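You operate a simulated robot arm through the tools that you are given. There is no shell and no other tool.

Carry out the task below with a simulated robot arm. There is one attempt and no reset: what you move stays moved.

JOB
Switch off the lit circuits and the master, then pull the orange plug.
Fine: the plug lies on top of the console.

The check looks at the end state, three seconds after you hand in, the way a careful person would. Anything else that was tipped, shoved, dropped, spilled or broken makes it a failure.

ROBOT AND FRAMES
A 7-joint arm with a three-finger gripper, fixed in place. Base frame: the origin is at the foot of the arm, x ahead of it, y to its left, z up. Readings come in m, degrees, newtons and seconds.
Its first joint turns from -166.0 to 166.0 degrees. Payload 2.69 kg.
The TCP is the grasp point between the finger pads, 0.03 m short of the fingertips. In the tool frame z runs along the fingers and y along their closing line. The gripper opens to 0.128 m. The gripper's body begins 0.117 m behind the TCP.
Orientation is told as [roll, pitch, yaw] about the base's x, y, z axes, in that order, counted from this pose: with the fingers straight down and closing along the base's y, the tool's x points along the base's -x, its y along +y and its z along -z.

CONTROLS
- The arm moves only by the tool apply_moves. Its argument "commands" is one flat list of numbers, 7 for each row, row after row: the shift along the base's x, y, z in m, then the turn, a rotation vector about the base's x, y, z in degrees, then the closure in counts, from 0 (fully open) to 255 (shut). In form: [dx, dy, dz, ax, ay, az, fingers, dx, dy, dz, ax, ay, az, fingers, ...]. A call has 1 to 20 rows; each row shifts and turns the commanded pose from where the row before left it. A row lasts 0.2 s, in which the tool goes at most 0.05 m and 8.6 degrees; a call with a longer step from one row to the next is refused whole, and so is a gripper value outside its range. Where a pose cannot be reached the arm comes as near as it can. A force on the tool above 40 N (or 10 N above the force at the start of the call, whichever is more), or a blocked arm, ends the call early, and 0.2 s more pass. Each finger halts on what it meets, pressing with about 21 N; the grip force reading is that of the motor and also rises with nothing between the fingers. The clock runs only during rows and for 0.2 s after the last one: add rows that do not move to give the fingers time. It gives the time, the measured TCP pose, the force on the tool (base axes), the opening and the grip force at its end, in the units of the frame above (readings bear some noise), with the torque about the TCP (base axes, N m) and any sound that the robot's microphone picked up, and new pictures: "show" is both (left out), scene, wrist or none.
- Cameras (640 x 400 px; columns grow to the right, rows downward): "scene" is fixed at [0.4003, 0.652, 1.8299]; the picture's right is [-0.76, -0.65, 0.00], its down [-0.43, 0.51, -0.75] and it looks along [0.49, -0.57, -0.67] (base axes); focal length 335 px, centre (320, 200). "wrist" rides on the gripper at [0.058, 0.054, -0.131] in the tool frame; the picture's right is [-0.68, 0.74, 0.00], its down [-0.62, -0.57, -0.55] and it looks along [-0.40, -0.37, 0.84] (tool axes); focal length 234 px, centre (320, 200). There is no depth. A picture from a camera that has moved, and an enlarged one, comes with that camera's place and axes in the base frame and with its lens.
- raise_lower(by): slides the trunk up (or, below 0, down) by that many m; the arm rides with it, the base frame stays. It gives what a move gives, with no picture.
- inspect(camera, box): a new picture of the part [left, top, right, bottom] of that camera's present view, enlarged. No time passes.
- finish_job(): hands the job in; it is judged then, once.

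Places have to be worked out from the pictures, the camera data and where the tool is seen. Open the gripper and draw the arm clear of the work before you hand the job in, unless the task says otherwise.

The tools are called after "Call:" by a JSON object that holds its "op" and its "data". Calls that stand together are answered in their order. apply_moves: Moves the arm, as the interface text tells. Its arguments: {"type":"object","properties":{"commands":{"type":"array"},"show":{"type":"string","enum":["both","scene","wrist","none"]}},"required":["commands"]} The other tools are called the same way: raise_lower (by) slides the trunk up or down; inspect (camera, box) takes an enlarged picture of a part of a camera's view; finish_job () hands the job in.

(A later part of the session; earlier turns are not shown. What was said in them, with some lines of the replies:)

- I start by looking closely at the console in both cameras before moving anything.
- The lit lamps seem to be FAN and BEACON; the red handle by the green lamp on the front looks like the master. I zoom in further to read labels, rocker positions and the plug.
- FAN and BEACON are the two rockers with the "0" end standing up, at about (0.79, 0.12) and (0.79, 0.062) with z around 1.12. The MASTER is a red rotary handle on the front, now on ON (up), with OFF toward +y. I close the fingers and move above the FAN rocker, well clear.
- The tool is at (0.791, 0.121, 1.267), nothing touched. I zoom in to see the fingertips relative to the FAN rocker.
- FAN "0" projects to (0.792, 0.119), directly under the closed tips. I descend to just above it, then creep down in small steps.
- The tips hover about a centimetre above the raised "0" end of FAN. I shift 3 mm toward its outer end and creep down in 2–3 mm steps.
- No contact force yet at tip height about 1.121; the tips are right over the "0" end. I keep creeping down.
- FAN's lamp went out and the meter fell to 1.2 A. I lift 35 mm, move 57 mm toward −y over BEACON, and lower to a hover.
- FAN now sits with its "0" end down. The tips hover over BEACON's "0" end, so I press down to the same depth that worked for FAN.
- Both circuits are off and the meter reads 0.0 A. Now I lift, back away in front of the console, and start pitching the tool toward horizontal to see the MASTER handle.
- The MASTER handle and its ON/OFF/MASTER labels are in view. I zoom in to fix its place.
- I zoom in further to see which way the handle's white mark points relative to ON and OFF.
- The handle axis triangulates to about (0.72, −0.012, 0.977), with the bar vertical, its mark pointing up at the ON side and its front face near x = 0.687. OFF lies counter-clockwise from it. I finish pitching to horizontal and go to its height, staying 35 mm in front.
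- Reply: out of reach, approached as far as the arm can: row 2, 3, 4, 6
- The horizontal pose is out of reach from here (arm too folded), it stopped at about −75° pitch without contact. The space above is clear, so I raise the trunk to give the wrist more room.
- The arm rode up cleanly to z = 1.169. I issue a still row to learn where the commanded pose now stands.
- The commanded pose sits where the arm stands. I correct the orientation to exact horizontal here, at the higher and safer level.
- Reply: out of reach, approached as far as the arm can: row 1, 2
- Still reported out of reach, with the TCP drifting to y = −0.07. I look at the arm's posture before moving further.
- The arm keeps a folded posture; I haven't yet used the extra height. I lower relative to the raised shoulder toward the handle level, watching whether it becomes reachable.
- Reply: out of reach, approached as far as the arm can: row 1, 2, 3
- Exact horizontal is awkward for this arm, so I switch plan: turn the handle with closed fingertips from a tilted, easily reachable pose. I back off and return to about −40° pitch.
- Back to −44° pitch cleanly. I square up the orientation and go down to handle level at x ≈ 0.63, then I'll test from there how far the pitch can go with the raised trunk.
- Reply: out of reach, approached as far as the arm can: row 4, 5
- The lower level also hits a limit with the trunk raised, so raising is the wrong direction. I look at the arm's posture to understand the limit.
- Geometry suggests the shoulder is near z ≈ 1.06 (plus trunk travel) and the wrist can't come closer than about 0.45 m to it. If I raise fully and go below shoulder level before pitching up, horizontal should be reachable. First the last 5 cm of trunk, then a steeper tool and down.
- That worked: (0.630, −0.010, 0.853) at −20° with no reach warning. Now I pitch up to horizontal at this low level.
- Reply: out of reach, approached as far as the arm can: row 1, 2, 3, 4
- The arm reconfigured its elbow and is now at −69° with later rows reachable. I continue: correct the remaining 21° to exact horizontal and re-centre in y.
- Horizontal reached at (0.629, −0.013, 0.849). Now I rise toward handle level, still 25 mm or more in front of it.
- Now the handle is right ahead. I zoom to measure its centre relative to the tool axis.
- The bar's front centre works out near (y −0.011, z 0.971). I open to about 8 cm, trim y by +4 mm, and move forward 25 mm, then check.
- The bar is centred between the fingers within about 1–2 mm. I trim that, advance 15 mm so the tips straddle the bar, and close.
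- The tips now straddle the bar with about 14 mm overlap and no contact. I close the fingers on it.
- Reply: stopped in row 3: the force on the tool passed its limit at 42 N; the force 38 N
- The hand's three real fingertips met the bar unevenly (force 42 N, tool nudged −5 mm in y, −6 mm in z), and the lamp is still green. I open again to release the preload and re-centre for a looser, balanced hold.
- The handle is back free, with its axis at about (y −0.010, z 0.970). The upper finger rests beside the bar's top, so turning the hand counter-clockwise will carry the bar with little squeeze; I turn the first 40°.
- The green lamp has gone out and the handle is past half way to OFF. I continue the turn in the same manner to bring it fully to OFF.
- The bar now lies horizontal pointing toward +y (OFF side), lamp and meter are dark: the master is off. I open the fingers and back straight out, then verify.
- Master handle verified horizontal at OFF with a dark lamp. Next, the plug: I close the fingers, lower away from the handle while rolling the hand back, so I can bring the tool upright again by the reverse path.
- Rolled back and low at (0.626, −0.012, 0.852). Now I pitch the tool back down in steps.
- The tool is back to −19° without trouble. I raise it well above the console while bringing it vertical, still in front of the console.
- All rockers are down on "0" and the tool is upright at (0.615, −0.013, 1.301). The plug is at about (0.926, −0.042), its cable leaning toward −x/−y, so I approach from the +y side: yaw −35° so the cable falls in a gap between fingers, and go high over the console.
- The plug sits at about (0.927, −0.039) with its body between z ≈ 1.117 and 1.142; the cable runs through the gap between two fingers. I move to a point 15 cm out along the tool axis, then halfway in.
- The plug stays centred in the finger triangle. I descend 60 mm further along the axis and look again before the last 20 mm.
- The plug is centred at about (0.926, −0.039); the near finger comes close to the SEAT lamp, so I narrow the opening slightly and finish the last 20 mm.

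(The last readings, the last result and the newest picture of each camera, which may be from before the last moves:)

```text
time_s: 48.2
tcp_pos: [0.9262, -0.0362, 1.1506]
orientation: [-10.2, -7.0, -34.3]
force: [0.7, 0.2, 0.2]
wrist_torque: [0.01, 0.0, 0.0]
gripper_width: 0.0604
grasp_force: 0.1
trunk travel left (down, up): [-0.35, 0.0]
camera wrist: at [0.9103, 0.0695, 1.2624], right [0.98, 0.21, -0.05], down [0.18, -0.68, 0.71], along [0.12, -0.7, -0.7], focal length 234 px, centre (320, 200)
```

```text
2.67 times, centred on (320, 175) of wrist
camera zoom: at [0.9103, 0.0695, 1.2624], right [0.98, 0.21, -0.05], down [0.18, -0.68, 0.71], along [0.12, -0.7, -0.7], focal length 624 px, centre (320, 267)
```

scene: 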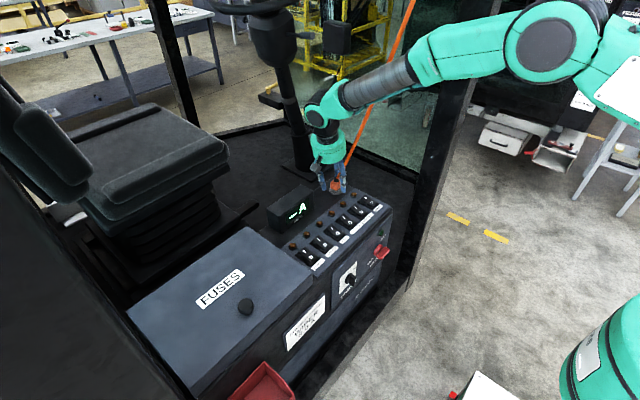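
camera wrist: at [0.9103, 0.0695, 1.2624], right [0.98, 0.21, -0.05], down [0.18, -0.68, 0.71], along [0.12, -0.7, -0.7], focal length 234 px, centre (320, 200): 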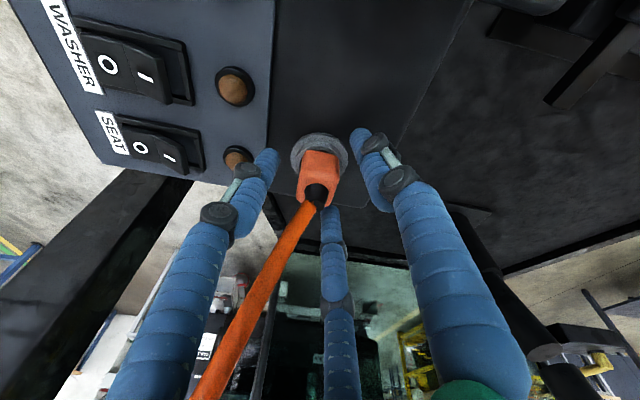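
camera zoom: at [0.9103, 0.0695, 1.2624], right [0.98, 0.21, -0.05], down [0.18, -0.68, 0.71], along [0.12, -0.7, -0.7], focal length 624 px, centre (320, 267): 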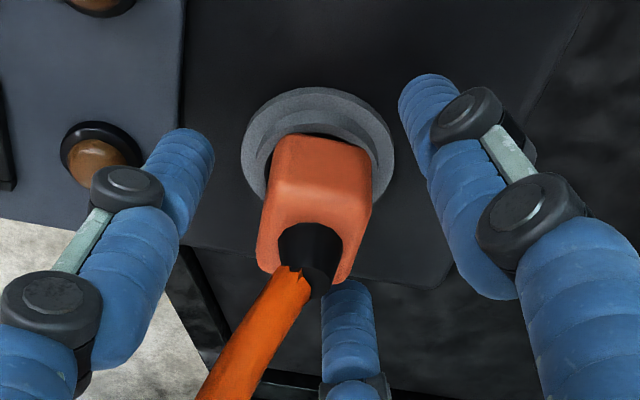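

Fingers surround the plug without contact. I close gradually while watching the forces.

Call:
{"op": "apply_moves", "data": {"commands": [0, 0, 0, 0, 0, 0, 165, 0, 0, 0, 0, 0, 0, 180, 0, 0, 0, 0, 0, 0, 190], "show": "both"}}

Call:
{"op": "inspect", "data": {"camera": "scene", "box": [310, 150, 370, 210]}}

Call:
{"op": "inspect", "data": {"camera": "wrist", "box": [240, 100, 400, 250]}}

```text
time_s: 49.0
tcp_pos: [0.9272, -0.0354, 1.152]
orientation: [-10.0, -7.1, -34.4]
force: [17.0, -4.8, 8.4]
wrist_torque: [-0.2, -0.26, 0.43]
gripper_width: 0.0427
grasp_force: 6.9
trunk travel left (down, up): [-0.35, 0.0]
camera wrist: at [0.9116, 0.0692, 1.2637], right [0.98, 0.21, -0.04], down [0.18, -0.68, 0.71], along [0.12, -0.7, -0.7], focal length 234 px, centre (320, 200)
```

scene: 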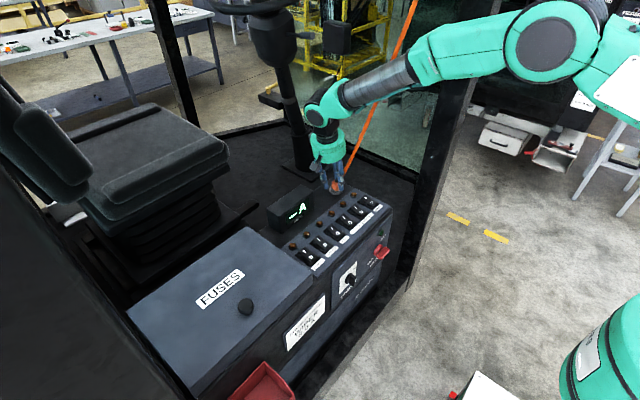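
wrist: 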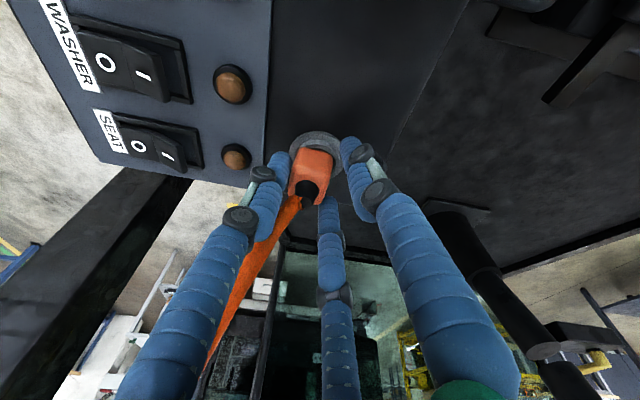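

```text
6.67 times, centred on (340, 180) of scene
camera zoom: at [0.4003, 0.652, 1.8299], right [-0.76, -0.65, 0.0], down [-0.43, 0.51, -0.75], along [0.49, -0.57, -0.67], focal length 2232 px, centre (187, 333)
```

zoom: 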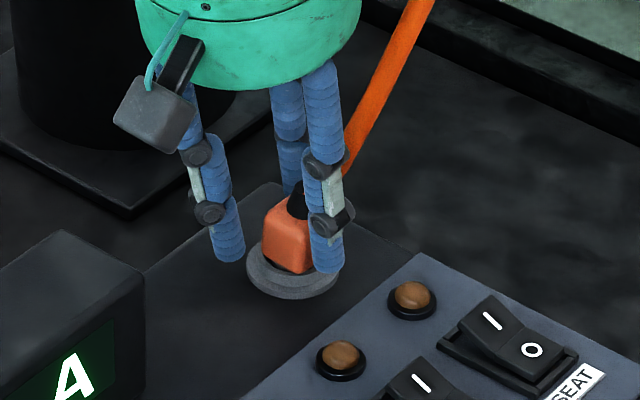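

```text
2.67 times, centred on (320, 175) of wrist
camera zoom: at [0.9116, 0.0692, 1.2637], right [0.98, 0.21, -0.04], down [0.18, -0.68, 0.71], along [0.12, -0.7, -0.7], focal length 624 px, centre (320, 267)
```

zoom: 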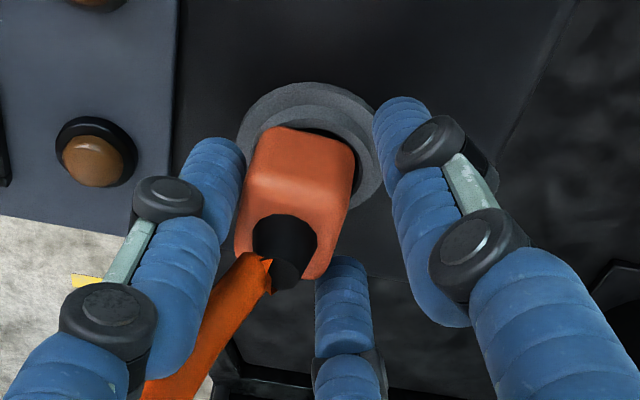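

The two +x-side fingers touched first (force +17 N in x), as the square plug's corners face them. I shift 3 mm toward +x to balance, then close firmly.

Call:
{"op": "apply_moves", "data": {"commands": [0.0, 0, 0, 0, 0, 0, 178, 0.003, 0.0005, 0, 0, 0, 0, 178, 0, 0, 0, 0, 0, 0, 195], "show": "wrist"}}

Call:
{"op": "inspect", "data": {"camera": "wrist", "box": [240, 100, 400, 250]}}

```text
time_s: 49.8
tcp_pos: [0.9266, -0.0358, 1.1475]
orientation: [-10.2, -6.7, -34.4]
force: [0.5, -10.7, -0.4]
wrist_torque: [-0.22, -0.05, 0.16]
gripper_width: 0.0428
grasp_force: 9.4
trunk travel left (down, up): [-0.35, 0.0]
camera wrist: at [0.9124, 0.0691, 1.2606], right [0.98, 0.21, -0.05], down [0.18, -0.68, 0.71], along [0.11, -0.7, -0.7], focal length 234 px, centre (320, 200)
```

wrist: 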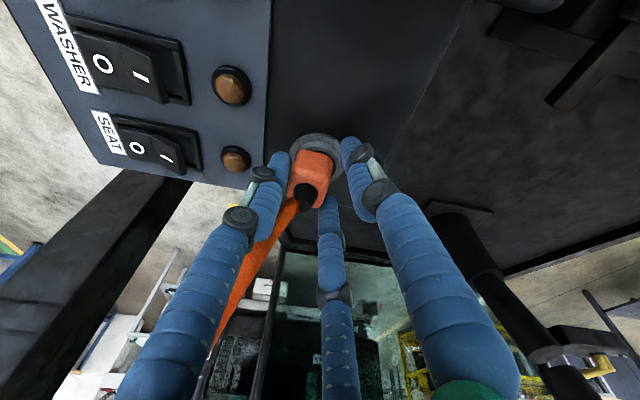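

```text
2.67 times, centred on (320, 175) of wrist
camera zoom: at [0.9124, 0.0691, 1.2606], right [0.98, 0.21, -0.05], down [0.18, -0.68, 0.71], along [0.11, -0.7, -0.7], focal length 624 px, centre (320, 267)
```

zoom: 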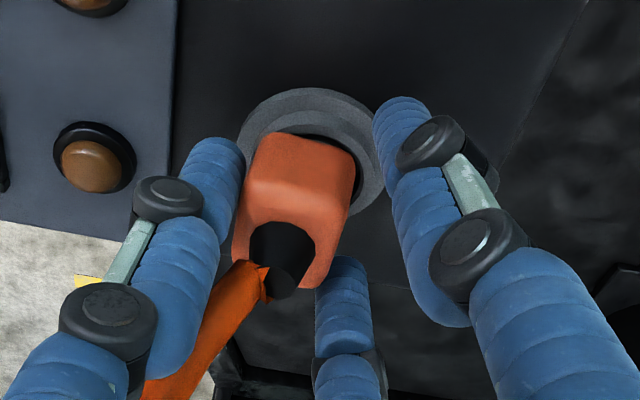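

Now balanced in x, but the finger opposite still has a small gap (−10.7 N in y). I shift 3 mm toward −y and tighten further.

Call:
{"op": "apply_moves", "data": {"commands": [-0.001, -0.003, 0, 0, 0, 0, 190, 0, 0, 0, 0, 0, 0, 205, 0, 0, 0, 0, 0, 0, 215], "show": "wrist"}}

Call:
{"op": "inspect", "data": {"camera": "wrist", "box": [240, 100, 400, 250]}}

Call:
{"op": "inspect", "data": {"camera": "scene", "box": [310, 150, 370, 210]}}

```text
time_s: 50.6
tcp_pos: [0.9268, -0.0373, 1.149]
orientation: [-10.3, -6.8, -34.5]
force: [-5.7, 2.1, -5.3]
wrist_torque: [0.08, 0.01, 0.1]
gripper_width: 0.0406
grasp_force: 15.1
trunk travel left (down, up): [-0.35, 0.0]
camera wrist: at [0.9118, 0.0672, 1.2613], right [0.98, 0.21, -0.05], down [0.18, -0.68, 0.71], along [0.12, -0.7, -0.7], focal length 234 px, centre (320, 200)
```

wrist: 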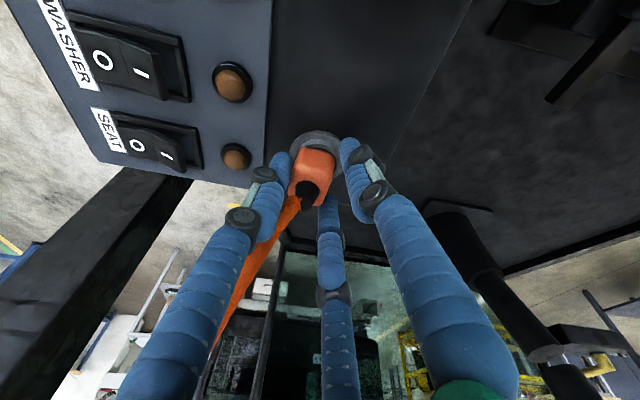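

```text
2.67 times, centred on (320, 175) of wrist
camera zoom: at [0.9118, 0.0672, 1.2613], right [0.98, 0.21, -0.05], down [0.18, -0.68, 0.71], along [0.12, -0.7, -0.7], focal length 624 px, centre (320, 267)
```

zoom: 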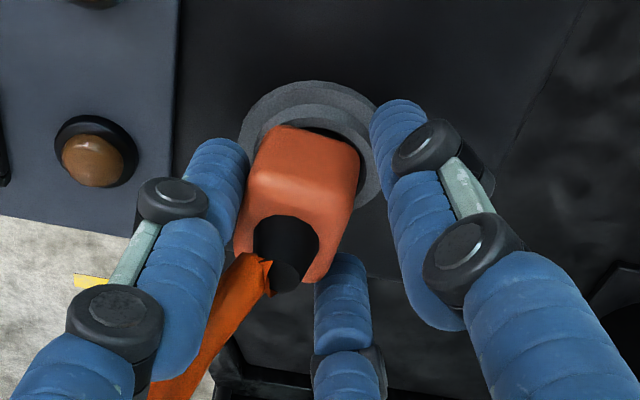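

```text
6.67 times, centred on (340, 180) of scene
camera zoom: at [0.4003, 0.652, 1.8299], right [-0.76, -0.65, 0.0], down [-0.43, 0.51, -0.75], along [0.49, -0.57, -0.67], focal length 2232 px, centre (187, 333)
```

zoom: 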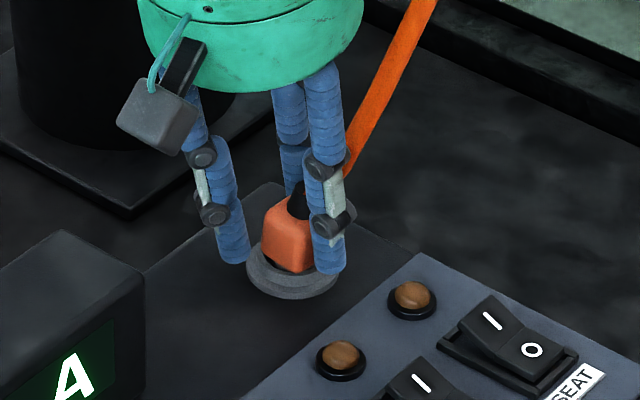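

Forces are now balanced with a grip of 15 N. I close fully and read again.

Call:
{"op": "apply_moves", "data": {"commands": [0, 0, 0, 0, 0, 0, 235, 0, 0, 0, 0, 0, 0, 255, 0, 0, 0, 0, 0, 0, 255], "show": "none"}}

```text
time_s: 51.4
tcp_pos: [0.9276, -0.0384, 1.1506]
orientation: [-10.2, -7.0, -34.5]
force: [-5.3, 2.6, -3.9]
wrist_torque: [0.12, 0.05, 0.1]
gripper_width: 0.0378
grasp_force: 21.0
trunk travel left (down, up): [-0.35, 0.0]
```

Firm grip at 38 mm width with low side forces. Now I pull straight up in small steps, watching for slip.

Call:
{"op": "apply_moves", "data": {"commands": [0, 0, 0.004, 0, 0, 0, 255, 0, 0, 0.004, 0, 0, 0, 255, 0, 0, 0.004, 0, 0, 0, 255, 0, 0, 0.004, 0, 0, 0, 255], "show": "scene"}}

Call:
{"op": "inspect", "data": {"camera": "scene", "box": [310, 150, 370, 210]}}

```text
time_s: 52.4
tcp_pos: [0.927, -0.0363, 1.165]
orientation: [-10.1, -7.1, -34.4]
force: [0.3, -0.5, -0.8]
wrist_torque: [0.02, 0.02, 0.0]
gripper_width: 0.0331
grasp_force: 20.7
trunk travel left (down, up): [-0.35, 0.0]
```

scene: 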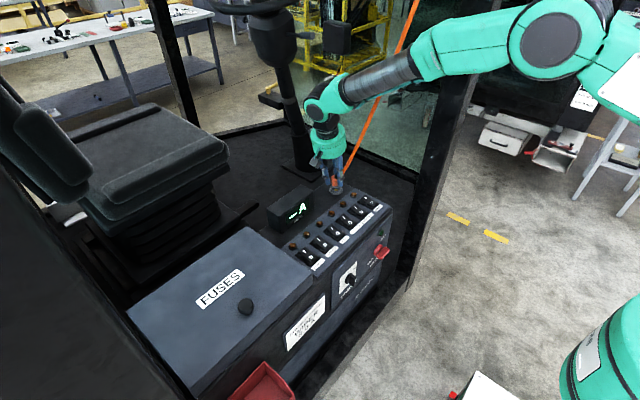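

```text
6.67 times, centred on (340, 180) of scene
camera zoom: at [0.4003, 0.652, 1.8299], right [-0.76, -0.65, 0.0], down [-0.43, 0.51, -0.75], along [0.49, -0.57, -0.67], focal length 2232 px, centre (187, 333)
```

zoom: 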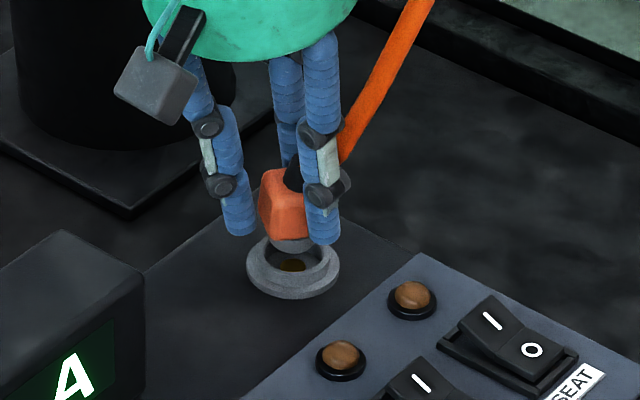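

The socket opening is visible: the plug is coming out, with almost no force. I lift another 35 mm and look.

Call:
{"op": "apply_moves", "data": {"commands": [0, 0, 0.01, 0, 0, 0, 255, 0, 0, 0.012, 0, 0, 0, 255, 0, 0, 0.013, 0, 0, 0, 255, 0, 0, 0, 0, 0, 0, 255], "show": "both"}}

Call:
{"op": "inspect", "data": {"camera": "scene", "box": [290, 130, 380, 220]}}

Call:
{"op": "inspect", "data": {"camera": "wrist", "box": [220, 60, 420, 240]}}

```text
time_s: 53.4
tcp_pos: [0.9302, -0.0371, 1.2014]
orientation: [-10.1, -6.9, -34.5]
force: [0.9, 0.7, -0.3]
wrist_torque: [0.01, -0.01, 0.02]
gripper_width: 0.0332
grasp_force: 21.0
trunk travel left (down, up): [-0.35, 0.0]
camera wrist: at [0.9146, 0.0671, 1.3134], right [0.98, 0.21, -0.05], down [0.18, -0.68, 0.71], along [0.12, -0.7, -0.7], focal length 234 px, centre (320, 200)
```

scene: 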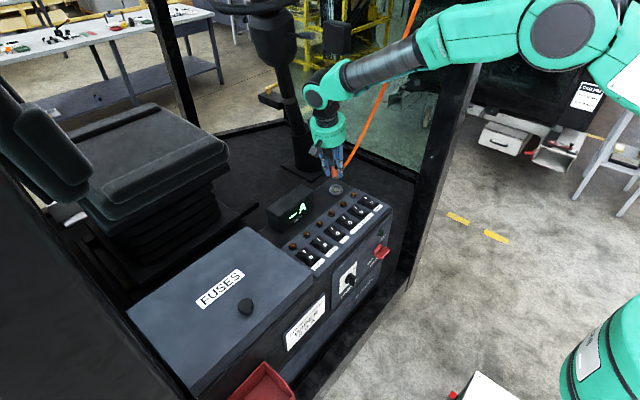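
wrist: 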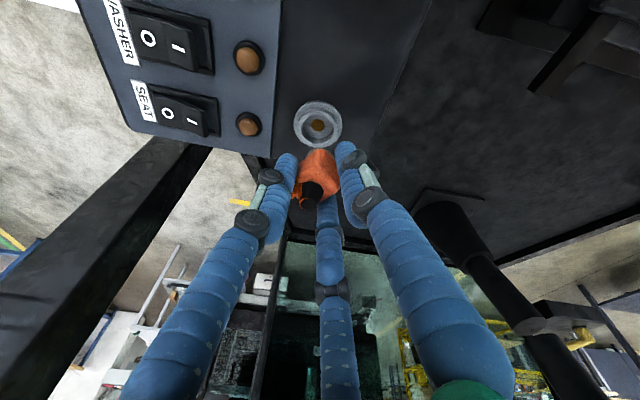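

```text
4.44 times, centred on (335, 175) of scene
camera zoom: at [0.4003, 0.652, 1.8299], right [-0.76, -0.65, 0.0], down [-0.43, 0.51, -0.75], along [0.49, -0.57, -0.67], focal length 1488 px, centre (253, 311)
```

zoom: 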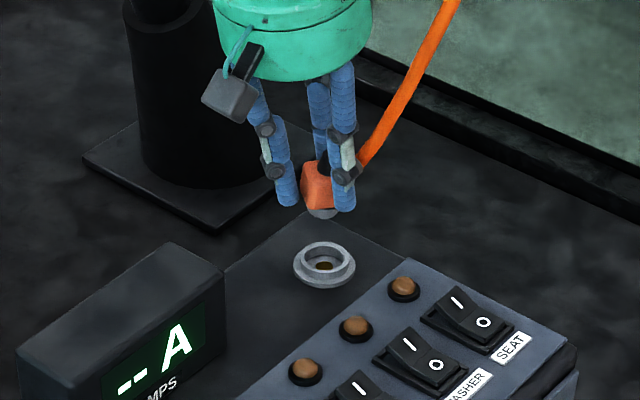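

```text
2.22 times, centred on (320, 150) of wrist
camera zoom: at [0.9146, 0.0671, 1.3134], right [0.98, 0.21, -0.05], down [0.18, -0.68, 0.71], along [0.12, -0.7, -0.7], focal length 520 px, centre (320, 311)
```

zoom: 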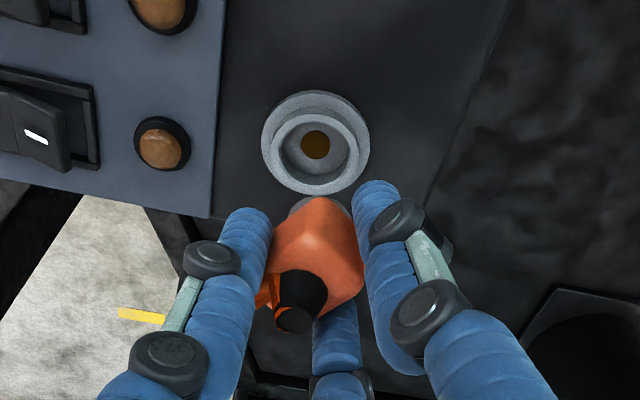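

The plug is fully out and held. Before setting it down I look closely at the free area of the console top between the socket and the ammeter.

Call:
{"op": "inspect", "data": {"camera": "scene", "box": [255, 170, 355, 250]}}

Call:
{"op": "inspect", "data": {"camera": "wrist", "box": [200, 0, 480, 200]}}

```text
5.00 times, centred on (305, 210) of scene
camera zoom: at [0.4003, 0.652, 1.8299], right [-0.76, -0.65, 0.0], down [-0.43, 0.51, -0.75], along [0.49, -0.57, -0.67], focal length 1674 px, centre (395, 150)
```

zoom: 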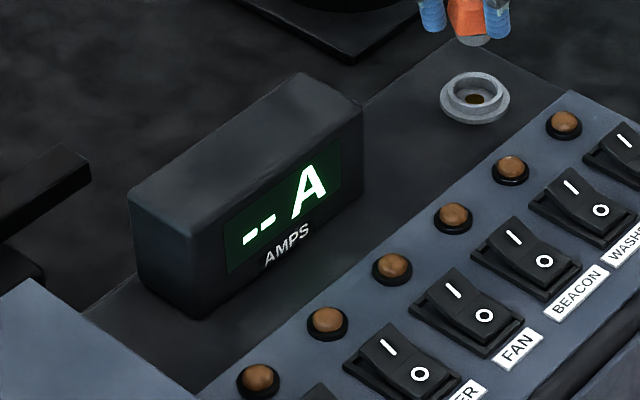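

```text
2.00 times, centred on (340, 100) of wrist
camera zoom: at [0.9146, 0.0671, 1.3134], right [0.98, 0.21, -0.05], down [0.18, -0.68, 0.71], along [0.12, -0.7, -0.7], focal length 468 px, centre (280, 400)
```

zoom: 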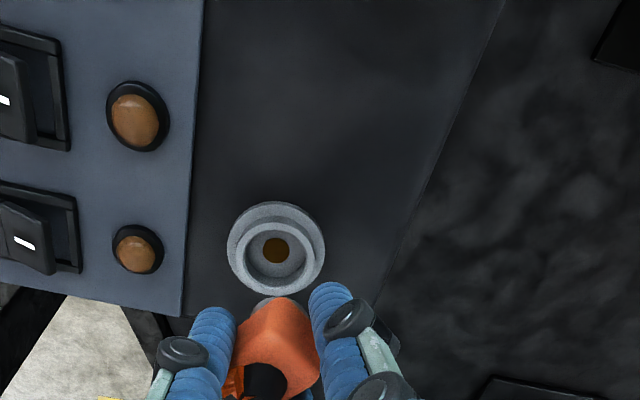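

Free area: x 0.885–0.975, y −0.01 to 0.065 (ammeter corner at about (0.924, 0.072), top z ≈ 1.164). I carry the plug to (0.918, 0.022) and lower it toward the console top.

Call:
{"op": "apply_moves", "data": {"commands": [-0.006, 0.03, 0, 0, 0, 0, 255, -0.006, 0.029, 0, 0, 0, 0, 255, 0, 0, -0.02, 0, 0, 0, 255, 0, 0, -0.015, 0, 0, 0, 255, 0, 0, 0, 0, 0, 0, 255], "show": "both"}}

Call:
{"op": "inspect", "data": {"camera": "scene", "box": [280, 140, 370, 220]}}

Call:
{"op": "inspect", "data": {"camera": "wrist", "box": [220, 60, 420, 240]}}

```text
time_s: 54.6
tcp_pos: [0.9172, 0.0229, 1.1658]
orientation: [-10.2, -7.0, -34.4]
force: [-0.5, 0.1, -0.7]
wrist_torque: [-0.04, -0.03, -0.01]
gripper_width: 0.0331
grasp_force: 20.4
trunk travel left (down, up): [-0.35, 0.0]
camera wrist: at [0.9021, 0.1274, 1.2785], right [0.98, 0.21, -0.05], down [0.18, -0.68, 0.71], along [0.12, -0.7, -0.7], focal length 234 px, centre (320, 200)
```

scene: 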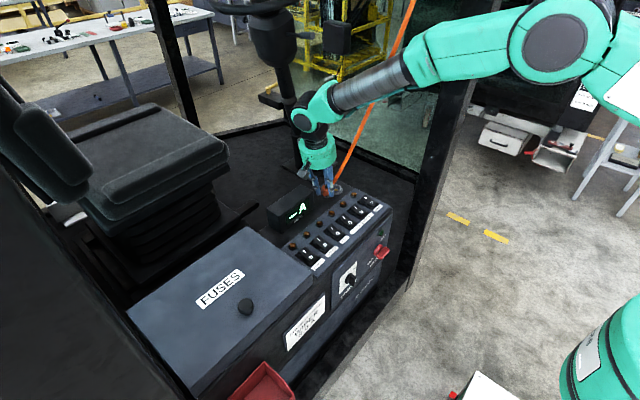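
wrist: 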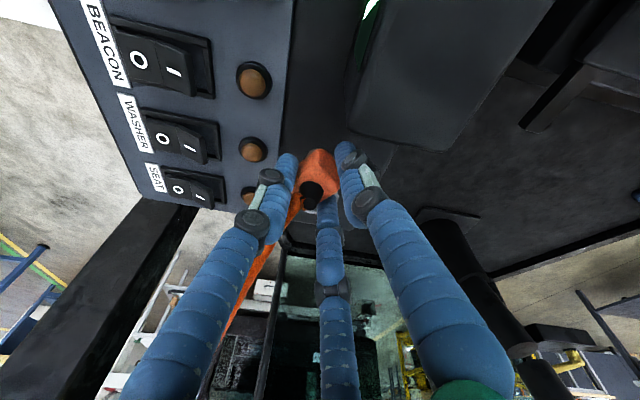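

```text
5.00 times, centred on (325, 180) of scene
camera zoom: at [0.4003, 0.652, 1.8299], right [-0.76, -0.65, 0.0], down [-0.43, 0.51, -0.75], along [0.49, -0.57, -0.67], focal length 1674 px, centre (295, 300)
```

zoom: 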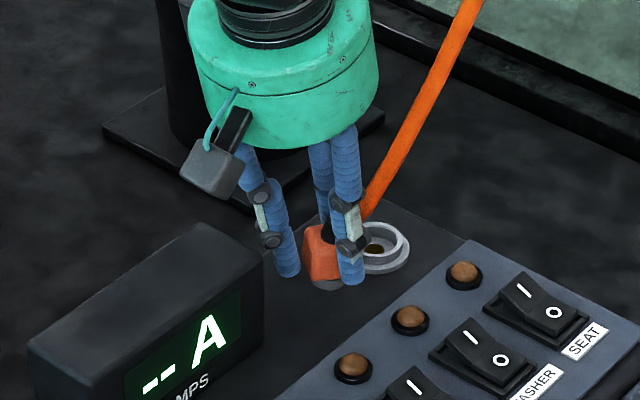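

```text
2.22 times, centred on (320, 150) of wrist
camera zoom: at [0.9021, 0.1274, 1.2785], right [0.98, 0.21, -0.05], down [0.18, -0.68, 0.71], along [0.12, -0.7, -0.7], focal length 520 px, centre (320, 311)
```

zoom: 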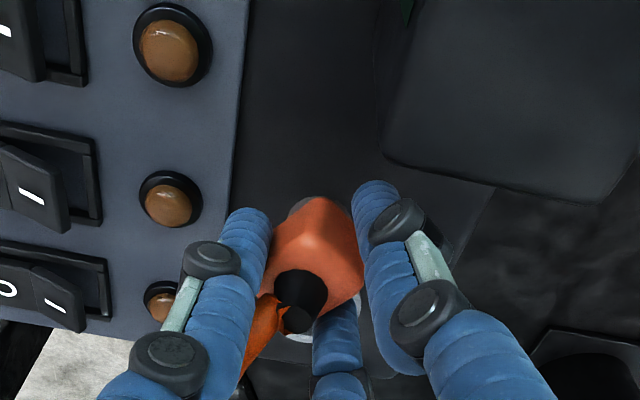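

The plug's bottom is about 10 mm above the console top, clear of socket and ammeter. I lower in 3 mm steps until it touches.

Call:
{"op": "apply_moves", "data": {"commands": [0, 0, -0.004, 0, 0, 0, 255, 0, 0, -0.003, 0, 0, 0, 255, 0, 0, -0.003, 0, 0, 0, 255], "show": "scene"}}

Call:
{"op": "inspect", "data": {"camera": "scene", "box": [280, 140, 370, 220]}}

```text
time_s: 55.4
tcp_pos: [0.9171, 0.0224, 1.1563]
orientation: [-10.2, -7.0, -34.4]
force: [-0.2, -0.9, -0.4]
wrist_torque: [-0.01, -0.02, -0.01]
gripper_width: 0.0329
grasp_force: 21.2
trunk travel left (down, up): [-0.35, 0.0]
```

scene: 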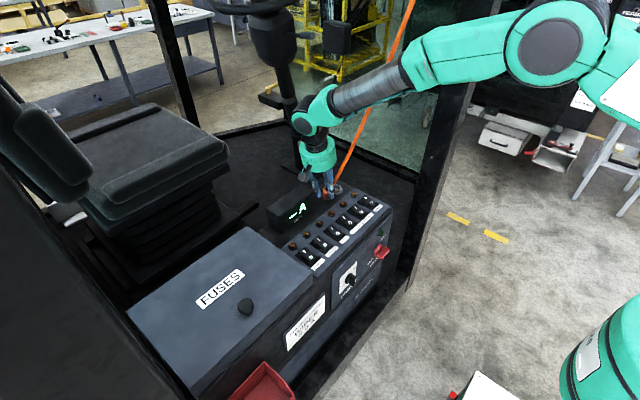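

```text
5.00 times, centred on (325, 180) of scene
camera zoom: at [0.4003, 0.652, 1.8299], right [-0.76, -0.65, 0.0], down [-0.43, 0.51, -0.75], along [0.49, -0.57, -0.67], focal length 1674 px, centre (295, 300)
```

zoom: 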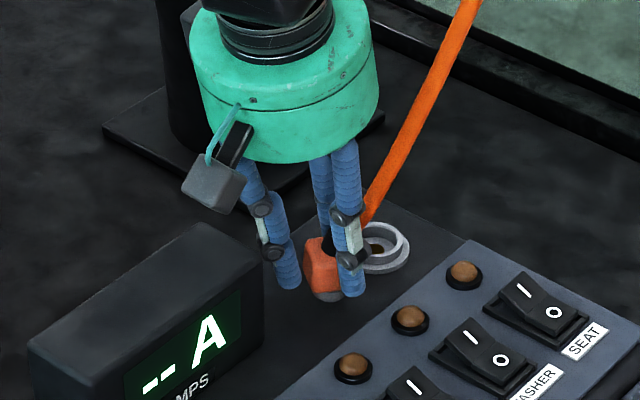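

No contact yet at TCP z = 1.156. I continue down in 2 mm steps.

Call:
{"op": "apply_moves", "data": {"commands": [0, 0, -0.002, 0, 0, 0, 255, 0, 0, -0.002, 0, 0, 0, 255, 0, 0, -0.002, 0, 0, 0, 255], "show": "scene"}}

Call:
{"op": "inspect", "data": {"camera": "scene", "box": [280, 140, 370, 220]}}

```text
time_s: 56.2
tcp_pos: [0.9164, 0.0231, 1.1502]
orientation: [-10.3, -7.0, -34.4]
force: [-0.3, 0.3, 0.0]
wrist_torque: [-0.01, 0.0, -0.02]
gripper_width: 0.0331
grasp_force: 20.7
trunk travel left (down, up): [-0.35, 0.0]
```

scene: 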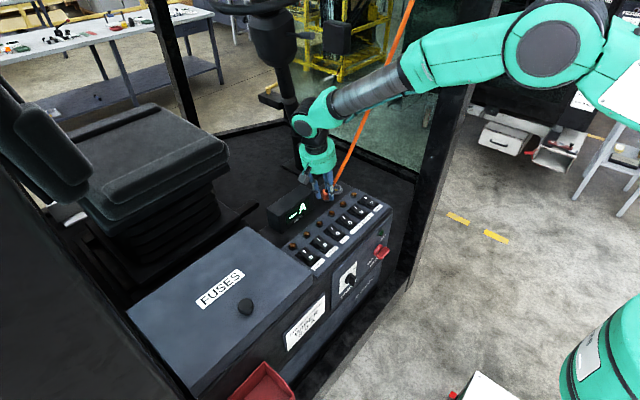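

```text
5.00 times, centred on (325, 180) of scene
camera zoom: at [0.4003, 0.652, 1.8299], right [-0.76, -0.65, 0.0], down [-0.43, 0.51, -0.75], along [0.49, -0.57, -0.67], focal length 1674 px, centre (295, 300)
```

zoom: 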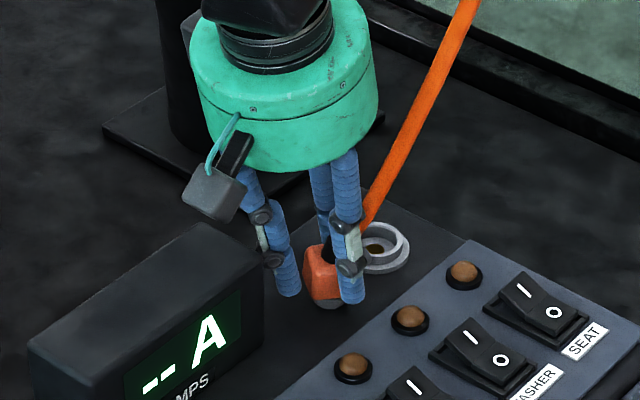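

Still free. I continue in 2 mm steps.

Call:
{"op": "apply_moves", "data": {"commands": [0, 0, -0.002, 0, 0, 0, 255, 0, 0, -0.002, 0, 0, 0, 255, 0, 0, -0.002, 0, 0, 0, 255], "show": "scene"}}

Call:
{"op": "inspect", "data": {"camera": "scene", "box": [290, 150, 350, 210]}}

```text
time_s: 57.0
tcp_pos: [0.9181, 0.0224, 1.1465]
orientation: [-10.0, -7.2, -34.4]
force: [1.8, -1.4, 19.6]
wrist_torque: [-0.24, 0.16, 0.03]
gripper_width: 0.0335
grasp_force: 21.3
trunk travel left (down, up): [-0.35, 0.0]
```

scene: 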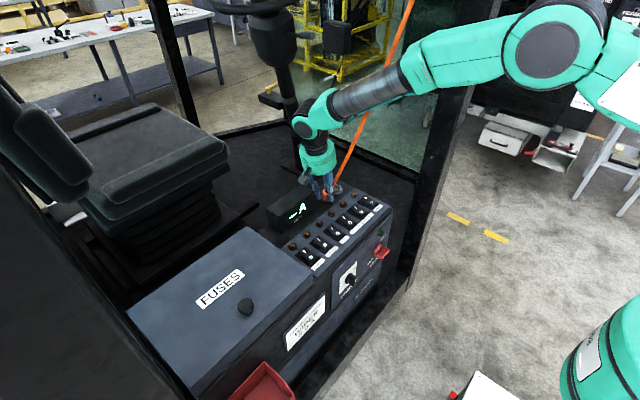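

```text
6.67 times, centred on (320, 180) of scene
camera zoom: at [0.4003, 0.652, 1.8299], right [-0.76, -0.65, 0.0], down [-0.43, 0.51, -0.75], along [0.49, -0.57, -0.67], focal length 2232 px, centre (320, 333)
```

zoom: 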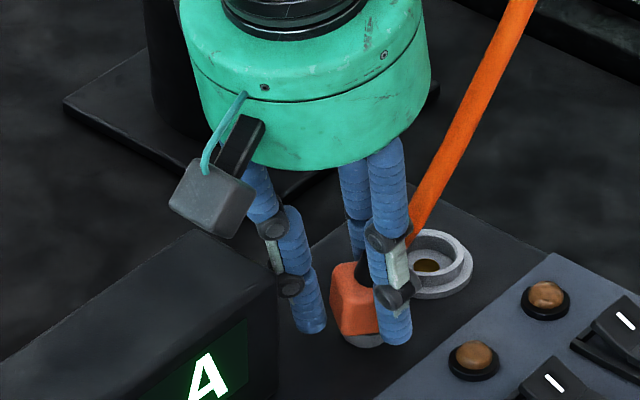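

Contact with the console (19.6 N). I ease up 2 mm and open the fingers gently.

Call:
{"op": "apply_moves", "data": {"commands": [0, 0, 0.002, 0, 0, 0, 255, 0, 0, 0, 0, 0, 0, 180, 0, 0, 0, 0, 0, 0, 160, 0, 0, 0, 0, 0, 0, 145, 0, 0, 0, 0, 0, 0, 145], "show": "both"}}

Call:
{"op": "inspect", "data": {"camera": "scene", "box": [290, 150, 350, 210]}}

Call:
{"op": "inspect", "data": {"camera": "wrist", "box": [220, 60, 420, 240]}}

```text
time_s: 58.2
tcp_pos: [0.9167, 0.0226, 1.1454]
orientation: [-10.2, -7.0, -34.5]
force: [-0.8, -1.7, -0.2]
wrist_torque: [0.07, -0.03, -0.05]
gripper_width: 0.0535
grasp_force: 0.0
trunk travel left (down, up): [-0.35, 0.0]
camera wrist: at [0.9012, 0.1268, 1.2579], right [0.98, 0.21, -0.05], down [0.18, -0.68, 0.71], along [0.12, -0.7, -0.7], focal length 234 px, centre (320, 200)
```

scene: 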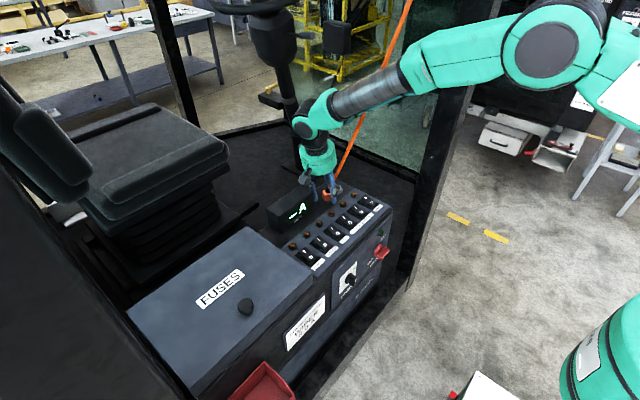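
wrist: 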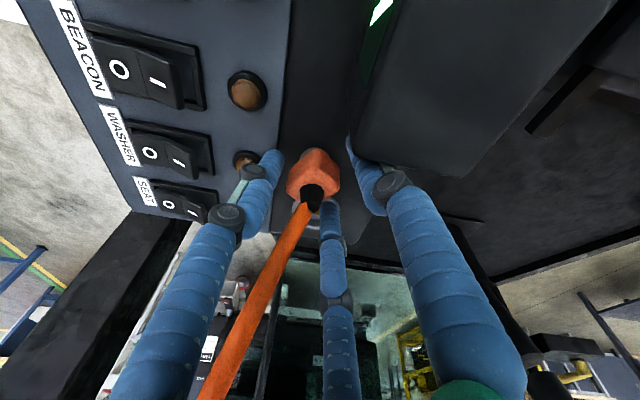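

```text
6.67 times, centred on (320, 180) of scene
camera zoom: at [0.4003, 0.652, 1.8299], right [-0.76, -0.65, 0.0], down [-0.43, 0.51, -0.75], along [0.49, -0.57, -0.67], focal length 2232 px, centre (320, 333)
```

zoom: 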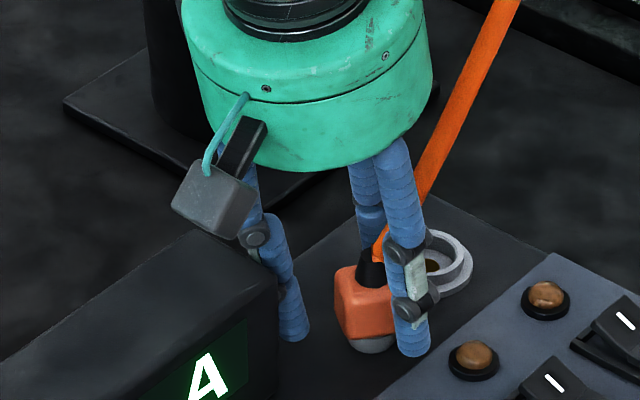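

```text
2.22 times, centred on (320, 150) of wrist
camera zoom: at [0.9012, 0.1268, 1.2579], right [0.98, 0.21, -0.05], down [0.18, -0.68, 0.71], along [0.12, -0.7, -0.7], focal length 520 px, centre (320, 311)
```

zoom: 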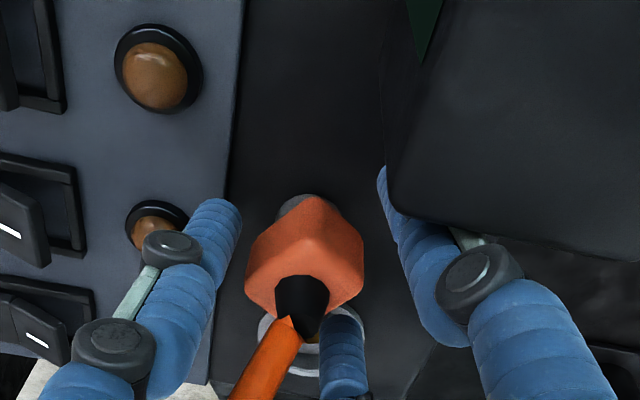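

The plug is free and standing on the console top beside the socket. The far finger is close to the ammeter corner, so I don't open further; I rise straight up.

Call:
{"op": "apply_moves", "data": {"commands": [0, 0, 0.008, 0, 0, 0, 145, 0, 0, 0.015, 0, 0, 0, 145, 0, 0, 0.02, 0, 0, 0, 145, 0, 0, 0.02, 0, 0, 0, 145, 0, 0, 0, 0, 0, 0, 145], "show": "both"}}

Call:
{"op": "inspect", "data": {"camera": "scene", "box": [280, 120, 370, 220]}}

Call:
{"op": "inspect", "data": {"camera": "wrist", "box": [220, 60, 420, 240]}}

```text
time_s: 59.4
tcp_pos: [0.9138, 0.023, 1.21]
orientation: [-10.2, -7.1, -34.4]
force: [-1.0, 0.0, 1.1]
wrist_torque: [0.02, -0.02, 0.02]
gripper_width: 0.0553
grasp_force: 0.1
trunk travel left (down, up): [-0.35, 0.0]
camera wrist: at [0.8994, 0.1279, 1.3222], right [0.98, 0.21, -0.05], down [0.18, -0.68, 0.71], along [0.12, -0.7, -0.7], focal length 234 px, centre (320, 200)
```

scene: 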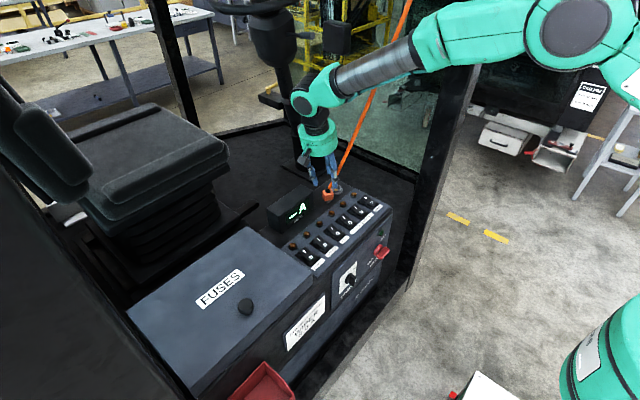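
wrist: 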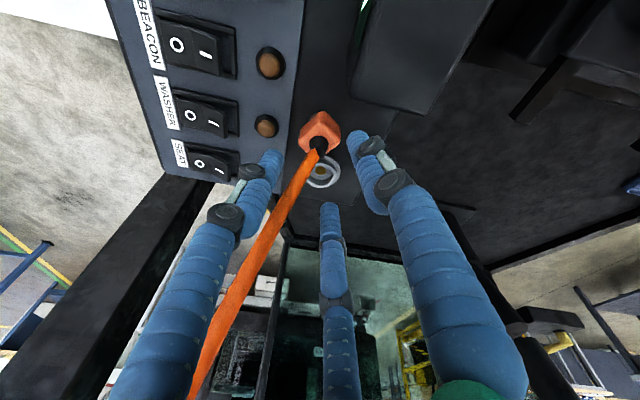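

```text
4.00 times, centred on (325, 170) of scene
camera zoom: at [0.4003, 0.652, 1.8299], right [-0.76, -0.65, 0.0], down [-0.43, 0.51, -0.75], along [0.49, -0.57, -0.67], focal length 1339 px, centre (300, 320)
```

zoom: 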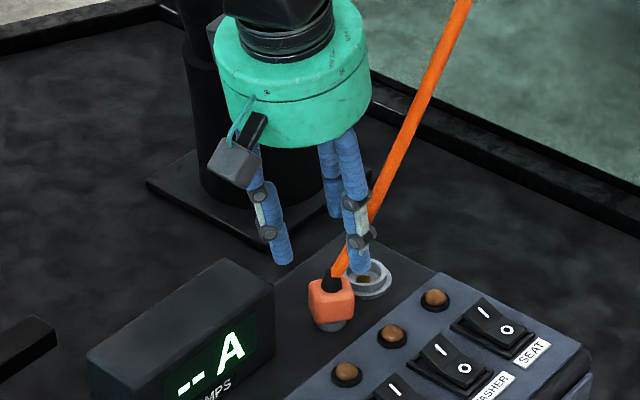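

```text
2.22 times, centred on (320, 150) of wrist
camera zoom: at [0.8994, 0.1279, 1.3222], right [0.98, 0.21, -0.05], down [0.18, -0.68, 0.71], along [0.12, -0.7, -0.7], focal length 520 px, centre (320, 311)
```

zoom: 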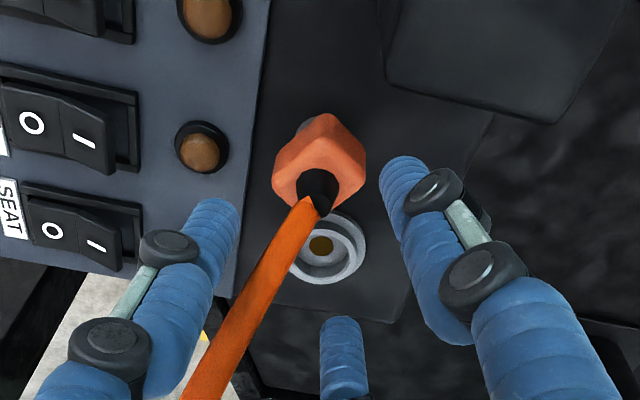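

The plug stands on the console top about 55 mm from the empty socket, cable free. I continue withdrawing upward and toward +y, away from the cable.

Call:
{"op": "apply_moves", "data": {"commands": [0, 0.006, 0.03, 0, 0, 0, 145, 0, 0.01, 0.035, 0, 0, 0, 145, 0, 0.015, 0.035, 0, 0, 0, 145, 0, 0.015, 0.035, 0, 0, 0, 145, 0, 0.015, 0.03, 0, 0, 0, 145, 0, 0, 0, 0, 0, 0, 145], "show": "both"}}

Call:
{"op": "inspect", "data": {"camera": "scene", "box": [270, 130, 390, 230]}}

```text
time_s: 60.8
tcp_pos: [0.9146, 0.081, 1.3732]
orientation: [-10.1, -6.9, -34.5]
force: [0.1, -0.5, 0.5]
wrist_torque: [-0.02, 0.01, 0.0]
gripper_width: 0.0553
grasp_force: 0.0
trunk travel left (down, up): [-0.35, 0.0]
camera wrist: at [0.8985, 0.1865, 1.4871], right [0.98, 0.21, -0.05], down [0.18, -0.68, 0.71], along [0.12, -0.7, -0.7], focal length 234 px, centre (320, 200)
```

scene: 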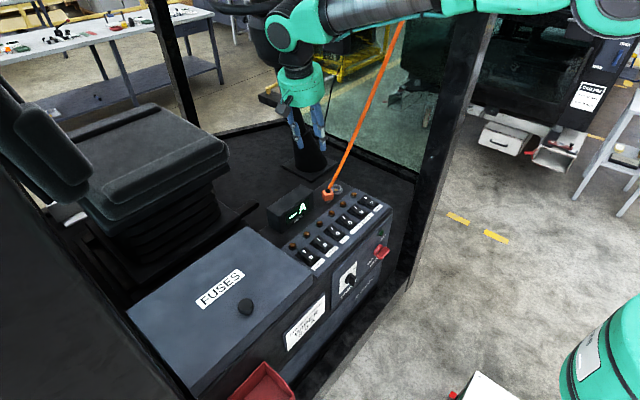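
wrist: 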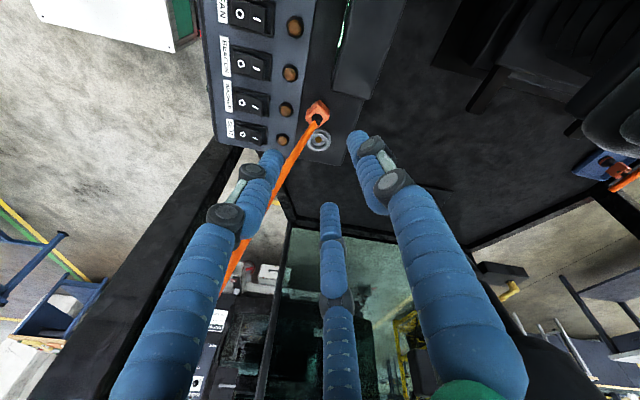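

```text
4.00 times, centred on (330, 180) of scene
camera zoom: at [0.4003, 0.652, 1.8299], right [-0.76, -0.65, 0.0], down [-0.43, 0.51, -0.75], along [0.49, -0.57, -0.67], focal length 1339 px, centre (280, 280)
```

zoom: 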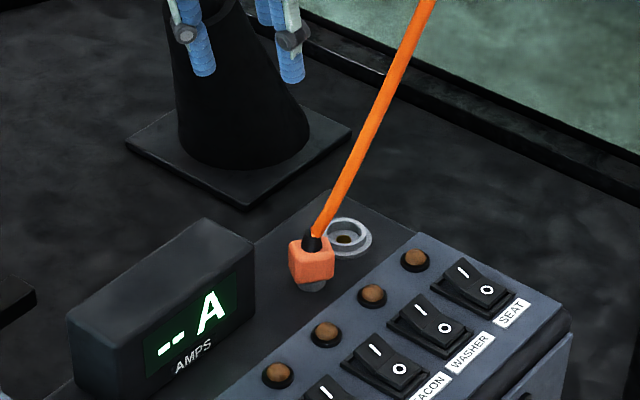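

The plug rests still on the console. I draw the arm back out of the cab along the way it came, keeping on the +y side of the cable, and square the tool up.

Call:
{"op": "apply_moves", "data": {"commands": [0, 0, 0, 6, 0, 0, 145, 0, 0, 0, 6, 0, 0, 145, -0.045, 0.004, 0.0, 0, 0, 0, 145, -0.045, 0.004, 0, 0, 0, 0, 145, -0.045, 0.002, 0, 0, 0, 0, 145, -0.045, 0, 0, 0, 0, 0, 145, -0.04, 0, 0, 0, 0, 0, 145, -0.02, -0.02, 0, 0, 0, 7, 100, -0.02, -0.02, 0, 0, 0, 7, 50, -0.02, -0.02, 0, 0, 0, 7, 0, -0.02, -0.02, 0, 0, 0, 7, 0, -0.01, -0.015, 0, 0, 0, 7, 0, 0, 0, 0, 0, 0, 0, 0], "show": "both"}}

Call:
{"op": "inspect", "data": {"camera": "scene", "box": [260, 150, 420, 300]}}

Call:
{"op": "inspect", "data": {"camera": "scene", "box": [290, 160, 380, 240]}}

```text
time_s: 63.6
tcp_pos: [0.6069, -0.0028, 1.3741]
orientation: [-0.2, -0.1, 0.0]
force: [-0.8, 0.4, -0.3]
wrist_torque: [0.02, -0.01, -0.01]
gripper_width: 0.1281
grasp_force: 0.0
trunk travel left (down, up): [-0.35, 0.0]
camera wrist: at [0.5498, 0.0528, 1.5048], right [0.68, 0.74, 0.0], down [0.62, -0.56, 0.55], along [0.41, -0.38, -0.83], focal length 234 px, centre (320, 200)
```

scene: 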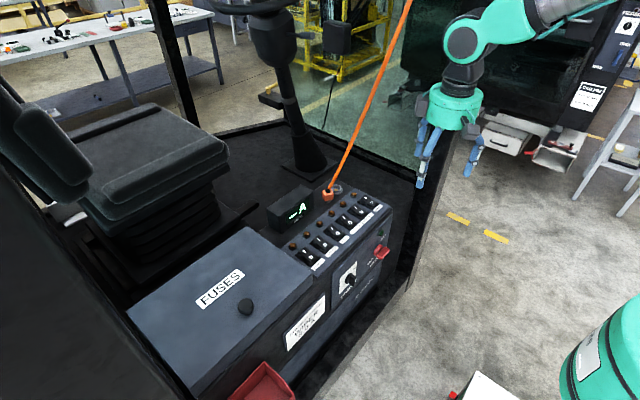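
wrist: 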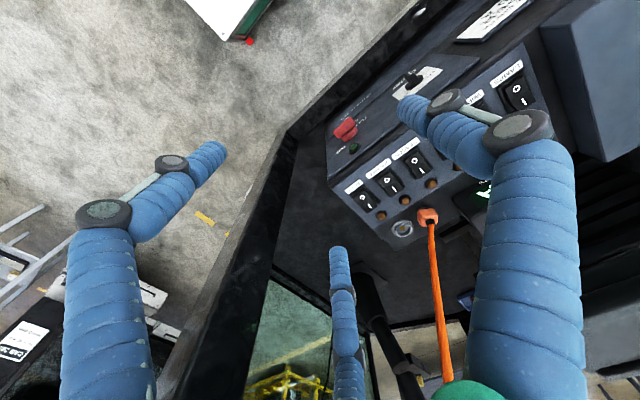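

```text
2.67 times, centred on (340, 225) of scene
camera zoom: at [0.4003, 0.652, 1.8299], right [-0.76, -0.65, 0.0], down [-0.43, 0.51, -0.75], along [0.49, -0.57, -0.67], focal length 893 px, centre (267, 133)
```

zoom: 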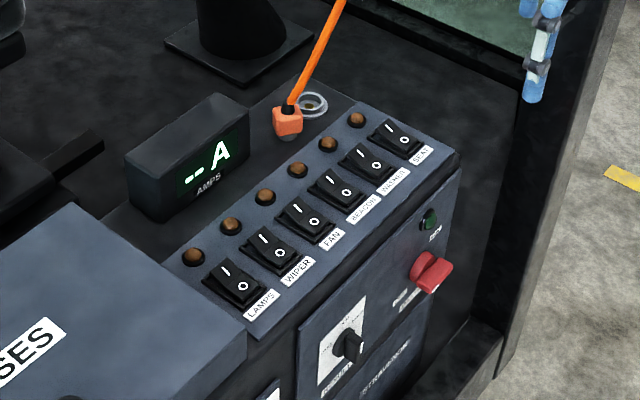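

```text
5.00 times, centred on (335, 200) of scene
camera zoom: at [0.4003, 0.652, 1.8299], right [-0.76, -0.65, 0.0], down [-0.43, 0.51, -0.75], along [0.49, -0.57, -0.67], focal length 1674 px, centre (245, 200)
```

zoom: 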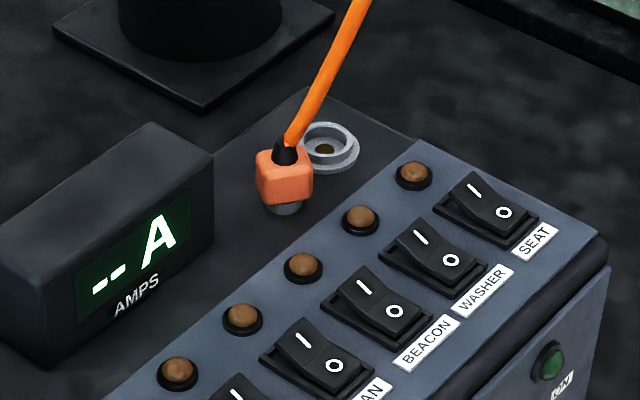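

Final view: all six rockers rest on "0", all lamps including the master's are dark, the master handle is horizontal at OFF. The plug rests on the console beside the empty socket (unmoved between two pictures), and the gripper is open and clear. I hand the job in.

Call:
{"op": "finish_job", "data": {}}

```text
The job is handed in.
```

The job is handed in. FAN and BEACON are switched off, the master is at OFF, and the orange plug is out of its socket.

- **Circuits:** FAN and BEACON were the only two lit. Both rockers now rest on "0", their lamps are dark, and the meter dropped from 8.2 A to 0.0 A.
- **Master:** I turned the red handle from ON toward the OFF label until it lay horizontal. Its green lamp went out. I didn't push it further to check it is against its stop.
- **Plug:** It is standing upright, not lying on its side, on the console top between the socket and the ammeter, with its cable attached. It did not move between my last two pictures.

Closing the fingers on the master handle the first time tripped the 40 N force limit. I released, re-centred and turned the handle with a looser hold. In the last pictures nothing else on the console looked moved.

The gripper is open and the arm is clear in front of the console. I left the trunk 0.2 m higher than at the start.
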